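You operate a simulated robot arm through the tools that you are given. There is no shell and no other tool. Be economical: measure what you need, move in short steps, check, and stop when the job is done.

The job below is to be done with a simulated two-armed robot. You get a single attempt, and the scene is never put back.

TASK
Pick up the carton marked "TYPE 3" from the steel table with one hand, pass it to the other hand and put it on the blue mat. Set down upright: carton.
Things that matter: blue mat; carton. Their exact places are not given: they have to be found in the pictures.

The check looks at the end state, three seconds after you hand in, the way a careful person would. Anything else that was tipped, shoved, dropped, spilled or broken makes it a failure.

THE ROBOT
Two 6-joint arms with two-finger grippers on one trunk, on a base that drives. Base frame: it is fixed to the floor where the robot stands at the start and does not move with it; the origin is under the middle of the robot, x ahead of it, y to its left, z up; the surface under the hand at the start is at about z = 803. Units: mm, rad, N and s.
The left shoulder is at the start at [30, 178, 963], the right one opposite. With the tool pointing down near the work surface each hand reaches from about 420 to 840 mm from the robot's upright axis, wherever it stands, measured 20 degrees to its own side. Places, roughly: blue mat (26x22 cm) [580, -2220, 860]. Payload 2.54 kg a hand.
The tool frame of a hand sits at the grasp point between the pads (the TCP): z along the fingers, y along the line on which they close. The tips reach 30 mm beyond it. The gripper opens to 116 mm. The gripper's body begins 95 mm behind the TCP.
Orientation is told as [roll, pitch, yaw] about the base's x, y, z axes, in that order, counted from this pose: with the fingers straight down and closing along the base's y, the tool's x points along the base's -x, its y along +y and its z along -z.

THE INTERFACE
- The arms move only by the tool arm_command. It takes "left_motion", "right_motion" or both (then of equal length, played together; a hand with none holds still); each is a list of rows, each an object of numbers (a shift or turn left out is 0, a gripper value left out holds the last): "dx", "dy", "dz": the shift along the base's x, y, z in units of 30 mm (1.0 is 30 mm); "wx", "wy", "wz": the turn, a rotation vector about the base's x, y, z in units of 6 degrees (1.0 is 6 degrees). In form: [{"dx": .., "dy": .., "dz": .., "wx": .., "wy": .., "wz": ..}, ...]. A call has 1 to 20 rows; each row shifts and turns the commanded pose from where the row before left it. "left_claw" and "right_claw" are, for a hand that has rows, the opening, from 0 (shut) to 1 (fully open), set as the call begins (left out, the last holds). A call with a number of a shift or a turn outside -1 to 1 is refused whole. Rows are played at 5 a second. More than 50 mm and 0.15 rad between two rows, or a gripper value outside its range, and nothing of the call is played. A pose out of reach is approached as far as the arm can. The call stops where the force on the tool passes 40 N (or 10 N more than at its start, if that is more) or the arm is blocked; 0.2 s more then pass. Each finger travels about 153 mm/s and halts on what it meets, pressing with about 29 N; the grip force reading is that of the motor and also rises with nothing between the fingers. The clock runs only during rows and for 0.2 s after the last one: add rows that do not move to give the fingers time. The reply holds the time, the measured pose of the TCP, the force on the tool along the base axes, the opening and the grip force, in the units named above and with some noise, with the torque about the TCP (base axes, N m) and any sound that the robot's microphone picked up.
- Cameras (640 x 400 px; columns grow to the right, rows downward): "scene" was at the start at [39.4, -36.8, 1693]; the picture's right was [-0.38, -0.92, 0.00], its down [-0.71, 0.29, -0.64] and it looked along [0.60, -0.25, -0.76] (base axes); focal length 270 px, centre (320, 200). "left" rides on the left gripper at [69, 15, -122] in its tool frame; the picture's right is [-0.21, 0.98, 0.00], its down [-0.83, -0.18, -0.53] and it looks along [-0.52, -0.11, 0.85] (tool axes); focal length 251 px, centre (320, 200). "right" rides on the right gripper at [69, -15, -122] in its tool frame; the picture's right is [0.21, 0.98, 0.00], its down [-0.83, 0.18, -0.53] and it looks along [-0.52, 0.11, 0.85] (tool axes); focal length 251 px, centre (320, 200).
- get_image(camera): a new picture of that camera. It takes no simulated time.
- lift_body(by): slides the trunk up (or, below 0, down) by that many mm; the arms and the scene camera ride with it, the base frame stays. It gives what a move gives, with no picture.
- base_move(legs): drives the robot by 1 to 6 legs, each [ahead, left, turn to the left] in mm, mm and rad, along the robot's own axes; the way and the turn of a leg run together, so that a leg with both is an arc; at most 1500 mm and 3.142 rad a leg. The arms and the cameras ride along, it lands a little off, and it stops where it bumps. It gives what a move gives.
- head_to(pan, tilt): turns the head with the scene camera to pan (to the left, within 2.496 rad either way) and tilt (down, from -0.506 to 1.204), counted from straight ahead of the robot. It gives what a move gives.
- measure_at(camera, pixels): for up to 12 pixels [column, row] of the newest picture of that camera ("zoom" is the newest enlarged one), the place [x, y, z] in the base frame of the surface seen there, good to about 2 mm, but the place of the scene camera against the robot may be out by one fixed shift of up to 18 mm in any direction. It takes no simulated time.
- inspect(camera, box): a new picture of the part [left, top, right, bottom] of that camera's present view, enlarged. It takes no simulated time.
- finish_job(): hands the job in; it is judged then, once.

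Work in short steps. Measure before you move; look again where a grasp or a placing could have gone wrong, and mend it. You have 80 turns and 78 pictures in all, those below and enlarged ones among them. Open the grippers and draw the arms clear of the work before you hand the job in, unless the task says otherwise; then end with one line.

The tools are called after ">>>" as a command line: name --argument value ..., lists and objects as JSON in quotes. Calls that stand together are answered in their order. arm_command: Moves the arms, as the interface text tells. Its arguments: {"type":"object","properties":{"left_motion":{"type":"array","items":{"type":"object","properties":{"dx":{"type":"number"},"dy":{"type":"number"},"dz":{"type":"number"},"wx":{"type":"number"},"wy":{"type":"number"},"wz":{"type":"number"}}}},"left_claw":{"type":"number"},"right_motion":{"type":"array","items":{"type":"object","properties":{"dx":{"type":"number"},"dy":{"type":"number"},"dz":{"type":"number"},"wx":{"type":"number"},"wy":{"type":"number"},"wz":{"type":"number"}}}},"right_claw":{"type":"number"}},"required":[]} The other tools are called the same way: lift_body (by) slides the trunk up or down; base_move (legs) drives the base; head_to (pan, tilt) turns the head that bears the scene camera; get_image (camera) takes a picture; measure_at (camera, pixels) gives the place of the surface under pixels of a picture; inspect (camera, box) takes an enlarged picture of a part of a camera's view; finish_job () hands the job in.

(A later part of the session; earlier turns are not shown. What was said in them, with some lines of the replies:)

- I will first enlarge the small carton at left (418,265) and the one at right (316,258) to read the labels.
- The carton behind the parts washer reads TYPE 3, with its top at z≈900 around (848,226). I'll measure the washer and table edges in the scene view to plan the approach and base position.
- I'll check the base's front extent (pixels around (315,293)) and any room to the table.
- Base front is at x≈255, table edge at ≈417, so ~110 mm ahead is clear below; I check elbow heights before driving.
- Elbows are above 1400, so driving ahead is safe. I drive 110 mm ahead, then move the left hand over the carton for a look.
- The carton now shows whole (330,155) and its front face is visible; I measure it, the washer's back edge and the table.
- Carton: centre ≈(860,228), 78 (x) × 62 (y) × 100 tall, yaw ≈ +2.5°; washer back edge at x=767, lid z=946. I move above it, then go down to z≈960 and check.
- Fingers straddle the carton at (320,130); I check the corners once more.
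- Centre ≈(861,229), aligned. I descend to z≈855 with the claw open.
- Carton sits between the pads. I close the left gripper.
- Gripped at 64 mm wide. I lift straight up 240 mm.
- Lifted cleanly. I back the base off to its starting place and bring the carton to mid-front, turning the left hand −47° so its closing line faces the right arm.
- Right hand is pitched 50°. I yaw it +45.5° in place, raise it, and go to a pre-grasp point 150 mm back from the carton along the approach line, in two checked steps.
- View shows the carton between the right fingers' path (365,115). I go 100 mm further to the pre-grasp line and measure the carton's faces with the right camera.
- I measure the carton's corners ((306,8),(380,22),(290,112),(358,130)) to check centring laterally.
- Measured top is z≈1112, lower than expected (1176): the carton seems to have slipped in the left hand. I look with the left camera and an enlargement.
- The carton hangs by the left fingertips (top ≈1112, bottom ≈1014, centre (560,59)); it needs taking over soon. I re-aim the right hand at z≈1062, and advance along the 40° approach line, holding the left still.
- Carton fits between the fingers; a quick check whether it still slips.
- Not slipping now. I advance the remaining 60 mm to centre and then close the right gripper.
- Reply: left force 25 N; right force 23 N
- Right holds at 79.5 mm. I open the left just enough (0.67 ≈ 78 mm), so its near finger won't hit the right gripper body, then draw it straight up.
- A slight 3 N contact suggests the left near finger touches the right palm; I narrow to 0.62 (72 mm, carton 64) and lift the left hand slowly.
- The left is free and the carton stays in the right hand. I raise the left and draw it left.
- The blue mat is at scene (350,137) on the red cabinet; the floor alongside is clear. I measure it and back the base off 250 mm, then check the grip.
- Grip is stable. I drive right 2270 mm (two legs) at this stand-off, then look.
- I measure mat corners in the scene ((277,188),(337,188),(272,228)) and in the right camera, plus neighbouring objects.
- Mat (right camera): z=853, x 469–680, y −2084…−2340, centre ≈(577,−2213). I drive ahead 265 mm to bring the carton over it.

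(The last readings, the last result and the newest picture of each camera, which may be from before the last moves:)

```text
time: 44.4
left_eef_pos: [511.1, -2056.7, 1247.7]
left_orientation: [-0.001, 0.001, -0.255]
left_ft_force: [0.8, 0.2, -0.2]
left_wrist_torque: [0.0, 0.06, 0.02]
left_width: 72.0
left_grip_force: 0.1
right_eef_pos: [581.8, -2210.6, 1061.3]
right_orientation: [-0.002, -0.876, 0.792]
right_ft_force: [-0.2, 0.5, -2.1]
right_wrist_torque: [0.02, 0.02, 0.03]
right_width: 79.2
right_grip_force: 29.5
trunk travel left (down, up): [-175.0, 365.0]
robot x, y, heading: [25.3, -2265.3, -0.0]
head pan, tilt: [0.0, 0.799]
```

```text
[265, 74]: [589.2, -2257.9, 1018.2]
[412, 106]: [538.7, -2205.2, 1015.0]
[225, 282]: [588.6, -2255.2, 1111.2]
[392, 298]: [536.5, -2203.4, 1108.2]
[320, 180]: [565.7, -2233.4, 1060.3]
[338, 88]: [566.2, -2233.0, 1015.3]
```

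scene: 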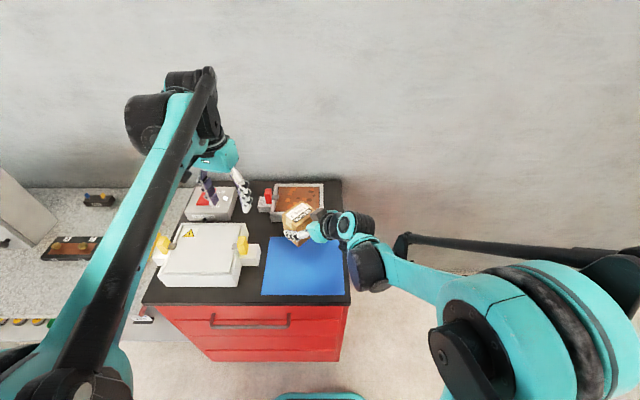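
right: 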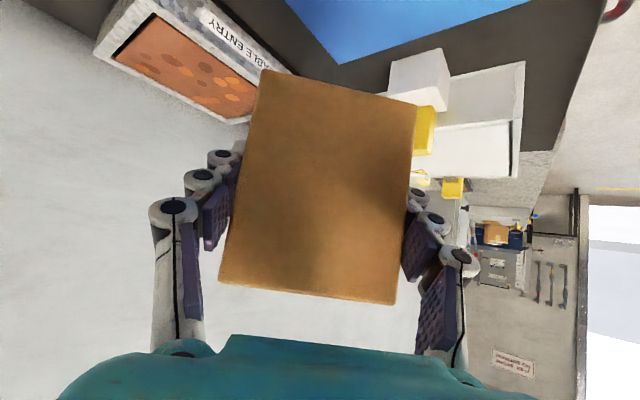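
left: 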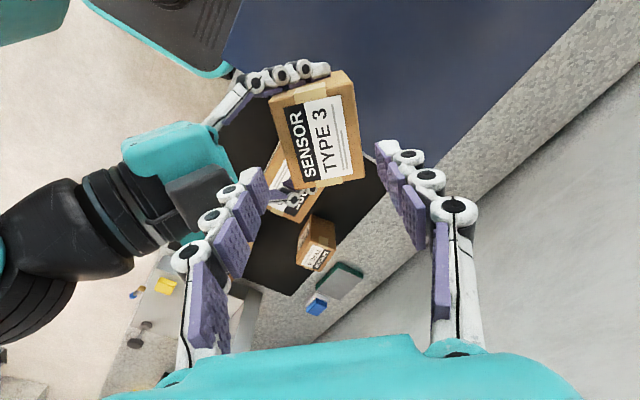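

Carton centre ≈(586,−2209), bottom ≈1014, mat at 853. I lower 135 mm and re-measure before contact.

>>> arm_command --right_motion '[{"dz": -0.9, "dx": -0.1}, {"dz": -0.9, "dx": -0.1}, {"dz": -0.9, "dx": -0.1}, {"dz": -0.9}, {"dz": -0.9}, {}]'

>>> get_image --camera "right"

>>> measure_at --camera "right" --pixels '[[265, 74], [412, 106], [225, 282], [392, 298], [338, 88], [340, 60], [280, 50], [440, 80]]'

>>> get_image --camera "scene"

```text
time: 45.8
left_eef_pos: [508.2, -2055.8, 1249.0]
left_orientation: [0.0, 0.001, -0.256]
left_ft_force: [0.6, 0.4, 0.5]
left_wrist_torque: [0.0, -0.01, -0.01]
left_width: 72.2
left_grip_force: 0.1
right_eef_pos: [570.8, -2212.5, 926.8]
right_orientation: [-0.002, -0.876, 0.796]
right_ft_force: [-0.6, 0.0, -2.3]
right_wrist_torque: [0.0, 0.0, 0.0]
right_width: 79.3
right_grip_force: 28.4
trunk travel left (down, up): [-175.0, 365.0]
robot x, y, heading: [29.1, -2265.8, 0.002]
head pan, tilt: [0.0, 0.799]
```

```text
45 pictures are left
```

right: 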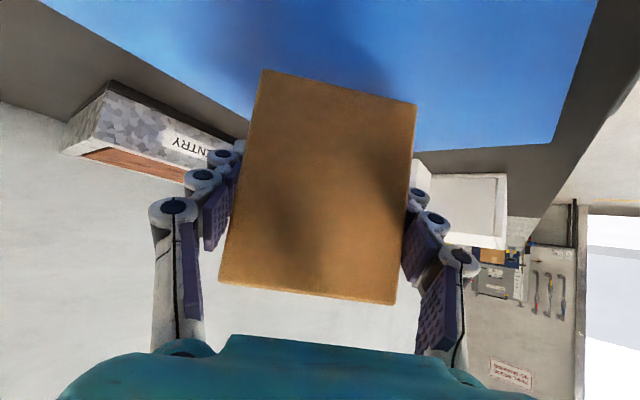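

```text
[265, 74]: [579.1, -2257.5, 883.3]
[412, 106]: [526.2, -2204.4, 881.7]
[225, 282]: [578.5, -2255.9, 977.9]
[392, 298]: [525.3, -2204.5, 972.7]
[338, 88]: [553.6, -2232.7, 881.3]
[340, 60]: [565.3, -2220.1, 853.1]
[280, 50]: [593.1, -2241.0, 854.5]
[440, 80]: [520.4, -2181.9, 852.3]
```

```text
44 pictures are left
```

scene: 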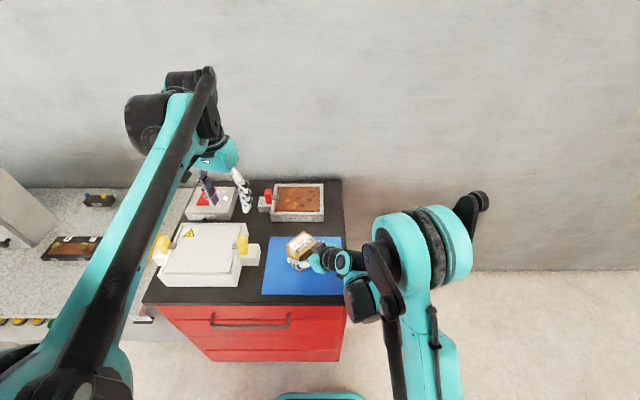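

Bottom at ≈880; the near face looks square to the mat. I lower 23 mm, then 2 mm steps towards contact.

>>> arm_command --right_motion '[{"dz": -0.4}, {"dz": -0.36}, {"dz": -0.07}, {"dz": -0.05}, {}]'

```text
time: 47.0
left_eef_pos: [509.0, -2056.6, 1249.2]
left_orientation: [0.0, 0.001, -0.255]
left_ft_force: [-0.1, 0.5, -0.6]
left_wrist_torque: [0.03, 0.01, 0.0]
left_width: 71.7
left_grip_force: 0.0
right_eef_pos: [585.1, -2207.1, 915.2]
right_orientation: [-0.003, -0.876, 0.795]
right_ft_force: [-1.1, -0.2, -1.5]
right_wrist_torque: [0.0, -0.01, 0.0]
right_width: 79.3
right_grip_force: 29.3
right hand out of reach, approached as far as the arm can: row 1, 2, 4
trunk travel left (down, up): [-175.0, 365.0]
robot x, y, heading: [25.7, -2266.1, -0.002]
head pan, tilt: [0.0, 0.799]
```

The arm hit its reach limit at z=915 (drifted to x=585). I bring the arm back up 27 mm into reach and will lower the trunk instead.

>>> arm_command --right_motion '[{"dz": 0.5}, {"dz": 0.4}, {}]'

>>> lift_body --by -20

>>> get_image --camera "right"

>>> measure_at --camera "right" --pixels '[[265, 74], [412, 106], [225, 282], [392, 298], [338, 88], [340, 60], [280, 50], [440, 80]]'

```text
time: 47.8
left_eef_pos: [509.5, -2056.1, 1248.4]
left_orientation: [0.001, 0.0, -0.254]
left_ft_force: [0.5, 0.4, -0.3]
left_wrist_torque: [0.0, -0.01, 0.01]
left_width: 71.9
left_grip_force: 0.1
right_eef_pos: [584.1, -2209.1, 942.9]
right_orientation: [-0.003, -0.877, 0.796]
right_ft_force: [-0.3, 0.3, -1.9]
right_wrist_torque: [0.02, 0.01, 0.03]
right_width: 79.2
right_grip_force: 28.8
trunk travel left (down, up): [-175.0, 365.0]
robot x, y, heading: [26.5, -2267.1, 0.002]
head pan, tilt: [0.0, 0.799]
```

```text
time: 48.5
left_eef_pos: [508.7, -2054.9, 1228.9]
left_orientation: [0.001, 0.0, -0.255]
left_ft_force: [0.2, 0.9, 0.4]
left_wrist_torque: [0.01, -0.02, 0.01]
left_width: 72.0
left_grip_force: 0.1
right_eef_pos: [582.9, -2209.4, 921.2]
right_orientation: [-0.005, -0.877, 0.797]
right_ft_force: [0.1, -0.4, -2.3]
right_wrist_torque: [0.01, -0.01, -0.02]
right_width: 79.2
right_grip_force: 28.8
trunk travel left (down, up): [-155.0, 385.0]
robot x, y, heading: [22.1, -2269.2, -0.003]
head pan, tilt: [0.0, 0.799]
```

```text
43 pictures are left
```

right: 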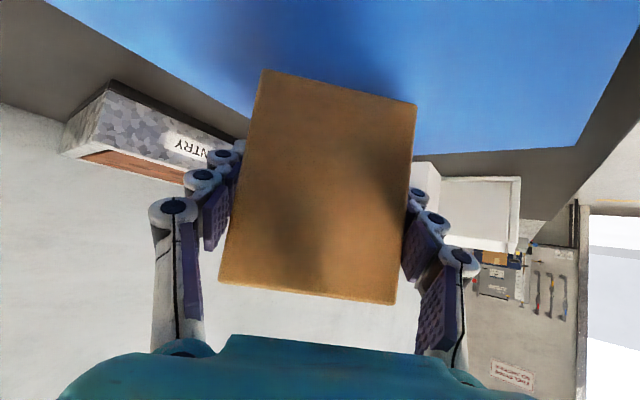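

```text
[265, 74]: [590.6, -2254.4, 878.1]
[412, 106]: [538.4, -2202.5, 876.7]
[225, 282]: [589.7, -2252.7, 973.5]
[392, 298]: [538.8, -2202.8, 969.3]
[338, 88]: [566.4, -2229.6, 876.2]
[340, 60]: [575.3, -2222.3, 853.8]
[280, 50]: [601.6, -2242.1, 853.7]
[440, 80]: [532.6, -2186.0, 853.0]
```

Bottom ≈875.5, mat 853; centre (586,−2208) stays well inside the mat. I lower the trunk 19 mm, then 2 mm.

>>> lift_body --by -19

>>> lift_body --by -2

```text
time: 49.1
left_eef_pos: [510.0, -2055.9, 1210.6]
left_orientation: [0.002, 0.0, -0.256]
left_ft_force: [0.0, -1.2, 0.1]
left_wrist_torque: [0.01, -0.04, -0.02]
left_width: 71.8
left_grip_force: 0.1
right_eef_pos: [582.6, -2209.1, 903.6]
right_orientation: [-0.002, -0.876, 0.794]
right_ft_force: [0.0, -0.2, -0.8]
right_wrist_torque: [-0.01, -0.03, 0.03]
right_width: 79.1
right_grip_force: 29.1
trunk travel left (down, up): [-136.0, 404.0]
robot x, y, heading: [21.0, -2266.0, 0.002]
head pan, tilt: [0.0, 0.799]
```

```text
time: 49.6
left_eef_pos: [509.3, -2057.1, 1208.6]
left_orientation: [0.0, -0.001, -0.256]
left_ft_force: [0.8, 0.2, -0.1]
left_wrist_torque: [0.02, 0.01, -0.01]
left_width: 71.7
left_grip_force: 0.1
right_eef_pos: [583.5, -2208.8, 901.9]
right_orientation: [-0.001, -0.879, 0.796]
right_ft_force: [2.6, -0.1, 9.1]
right_wrist_torque: [0.14, 0.39, -0.04]
right_width: 79.4
right_grip_force: 29.6
trunk travel left (down, up): [-134.0, 406.0]
robot x, y, heading: [21.8, -2265.9, -0.0]
head pan, tilt: [0.0, 0.799]
```

Contact felt (+9 N). I take one more mm to seat it, and look.

>>> lift_body --by -1

>>> get_image --camera "right"

>>> inspect --camera "scene" --box '[240, 200, 380, 310]'

```text
time: 50.1
left_eef_pos: [509.1, -2055.6, 1206.3]
left_orientation: [0.0, 0.0, -0.255]
left_ft_force: [0.9, 0.6, -0.1]
left_wrist_torque: [0.03, -0.01, -0.02]
left_width: 71.8
left_grip_force: 0.0
right_eef_pos: [584.4, -2208.5, 901.0]
right_orientation: [-0.003, -0.878, 0.794]
right_ft_force: [5.9, 1.0, 19.1]
right_wrist_torque: [0.33, 0.15, -0.16]
right_width: 79.5
right_grip_force: 28.3
trunk travel left (down, up): [-133.0, 407.0]
robot x, y, heading: [22.4, -2263.4, 0.001]
head pan, tilt: [0.0, 0.799]
```

```text
42 pictures are left
```

right: 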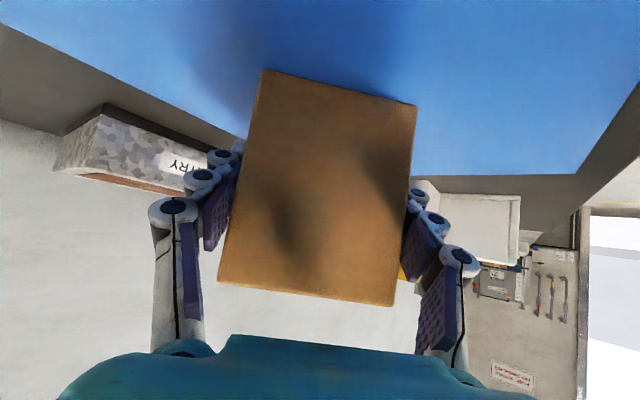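

```text
3.64 times, centred on (310, 255) of scene
```

zoom: 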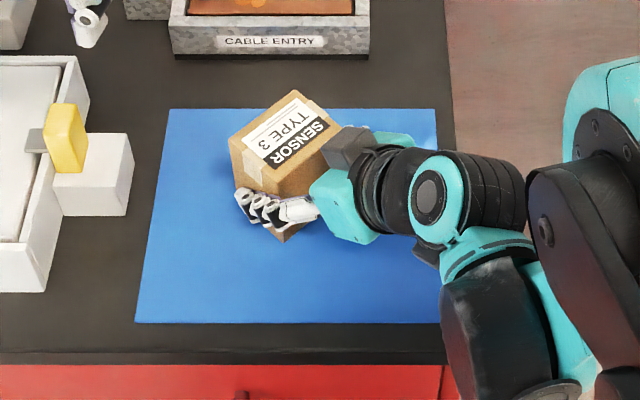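

The carton stands on the mat, 19 N of load. I release the right gripper.

>>> arm_command --right_motion '[{}, {}, {}]' --right_claw 1

>>> get_image --camera "right"

```text
time: 51.0
left_eef_pos: [508.7, -2056.4, 1207.6]
left_orientation: [0.001, 0.0, -0.254]
left_ft_force: [0.3, -0.3, 0.2]
left_wrist_torque: [0.01, 0.01, 0.0]
left_width: 71.7
left_grip_force: 0.0
right_eef_pos: [583.3, -2208.5, 899.5]
right_orientation: [-0.002, -0.876, 0.796]
right_ft_force: [-0.2, 0.4, 1.0]
right_wrist_torque: [0.0, 0.05, 0.02]
right_width: 115.8
right_grip_force: 0.1
trunk travel left (down, up): [-133.0, 407.0]
robot x, y, heading: [25.7, -2263.9, -0.001]
head pan, tilt: [0.0, 0.799]
```

```text
40 pictures are left
```

right: 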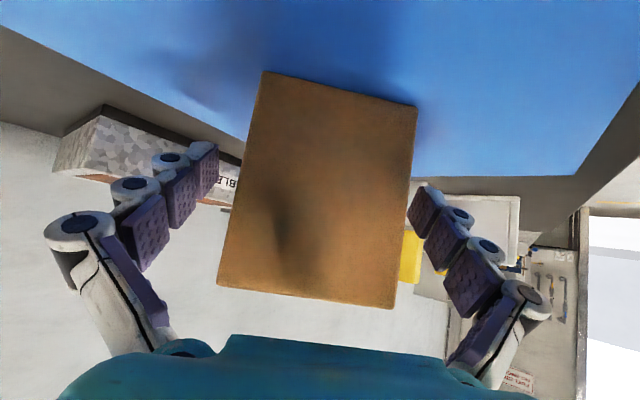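

Free and standing. I retreat along the finger axis, back and up.

>>> arm_command --right_motion '[{"dx": -0.27, "dy": -0.275, "dz": 0.32}, {"dx": -0.535, "dy": -0.548, "dz": 0.643}, {"dx": -0.535, "dy": -0.548, "dz": 0.643}, {"dx": -0.535, "dy": -0.548, "dz": 0.643}, {"dx": -0.535, "dy": -0.548, "dz": 0.643}, {"dx": -0.535, "dy": -0.548, "dz": 0.643}, {"dx": -0.535, "dy": -0.548, "dz": 0.643}, {"dz": 0.8}, {"dz": 0.8}, {}]'

>>> get_image --camera "right"

>>> get_image --camera "scene"

```text
time: 53.1
left_eef_pos: [509.9, -2056.1, 1206.9]
left_orientation: [0.001, 0.0, -0.254]
left_ft_force: [-0.1, -0.6, 0.3]
left_wrist_torque: [-0.01, 0.02, 0.03]
left_width: 71.9
left_grip_force: 0.1
right_eef_pos: [478.2, -2316.3, 1072.5]
right_orientation: [-0.001, -0.877, 0.795]
right_ft_force: [0.1, -0.4, -0.3]
right_wrist_torque: [0.02, -0.05, 0.01]
right_width: 115.9
right_grip_force: 0.1
trunk travel left (down, up): [-133.0, 407.0]
robot x, y, heading: [24.3, -2264.8, -0.0]
head pan, tilt: [0.0, 0.799]
```

```text
39 pictures are left
```

right: 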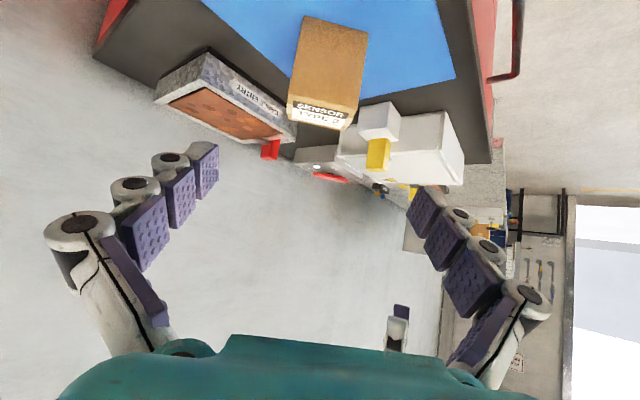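

```text
38 pictures are left
```

scene: 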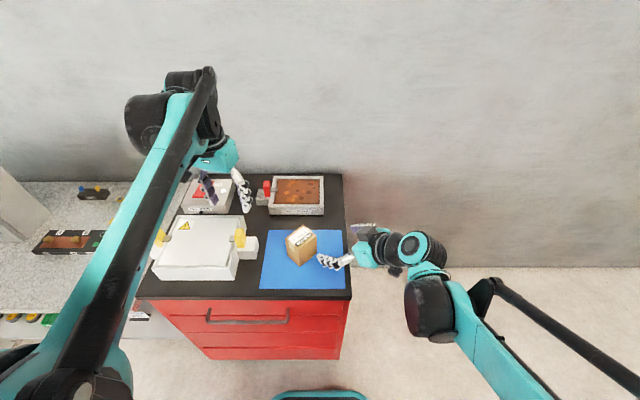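

The carton stands on the mat at scene (302,245). I confirm its height, open the left claw and back the robot off.

>>> measure_at --camera "right" --pixels '[[306, 20], [365, 36], [292, 95], [352, 108], [325, 60], [340, 125]]'

>>> arm_command --left_motion '[{"dz": 0.5}, {}]' --left_claw 1

>>> base_move --legs '[[-250, 0, 0]]'

>>> get_image --camera "scene"

```text
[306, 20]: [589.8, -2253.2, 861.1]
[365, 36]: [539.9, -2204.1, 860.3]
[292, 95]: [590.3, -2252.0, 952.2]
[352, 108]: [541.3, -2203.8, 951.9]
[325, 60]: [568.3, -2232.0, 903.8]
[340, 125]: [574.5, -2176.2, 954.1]
```

```text
time: 53.8
left_eef_pos: [510.1, -2056.2, 1222.1]
left_orientation: [0.0, 0.0, -0.254]
left_ft_force: [0.2, 0.3, 0.8]
left_wrist_torque: [0.0, 0.04, -0.01]
left_width: 116.1
left_grip_force: 0.1
right_eef_pos: [479.5, -2315.5, 1073.1]
right_orientation: [-0.002, -0.878, 0.795]
right_ft_force: [-0.3, 0.7, -1.2]
right_wrist_torque: [-0.02, -0.01, -0.04]
right_width: 116.1
right_grip_force: 0.1
trunk travel left (down, up): [-133.0, 407.0]
robot x, y, heading: [26.4, -2263.8, -0.001]
head pan, tilt: [0.0, 0.799]
```

```text
time: 55.6
left_eef_pos: [258.6, -2055.1, 1222.1]
left_orientation: [0.0, -0.001, -0.253]
left_ft_force: [-0.5, 0.5, 0.7]
left_wrist_torque: [-0.01, -0.05, 0.0]
left_width: 116.1
left_grip_force: 0.0
right_eef_pos: [229.2, -2315.1, 1073.8]
right_orientation: [-0.005, -0.879, 0.798]
right_ft_force: [-0.8, -0.4, 0.0]
right_wrist_torque: [-0.04, 0.0, -0.02]
right_width: 116.1
right_grip_force: 0.0
trunk travel left (down, up): [-133.0, 407.0]
robot x, y, heading: [-223.5, -2264.9, 0.005]
head pan, tilt: [0.0, 0.799]
```

```text
37 pictures are left
```

scene: 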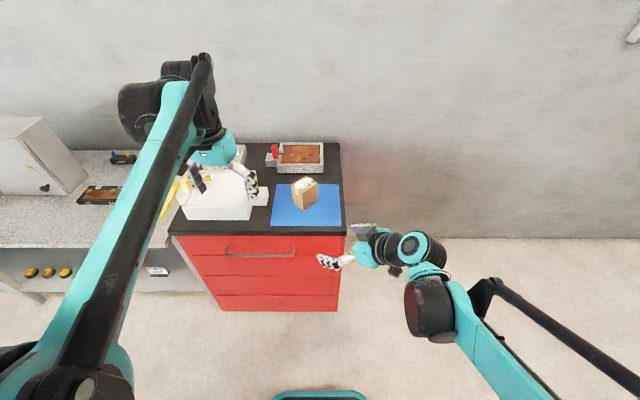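

The carton is upright on the mat (top at z≈953, level) and both grippers are open and clear, so I hand in.

>>> finish_job

```text
The job is handed in.
```

The TYPE 3 carton was picked up with the left hand, passed to the right hand and set down upright on the blue mat. Along the way it slipped about 64 mm in the left hand's grip but was not dropped, and I saw nothing else disturbed.
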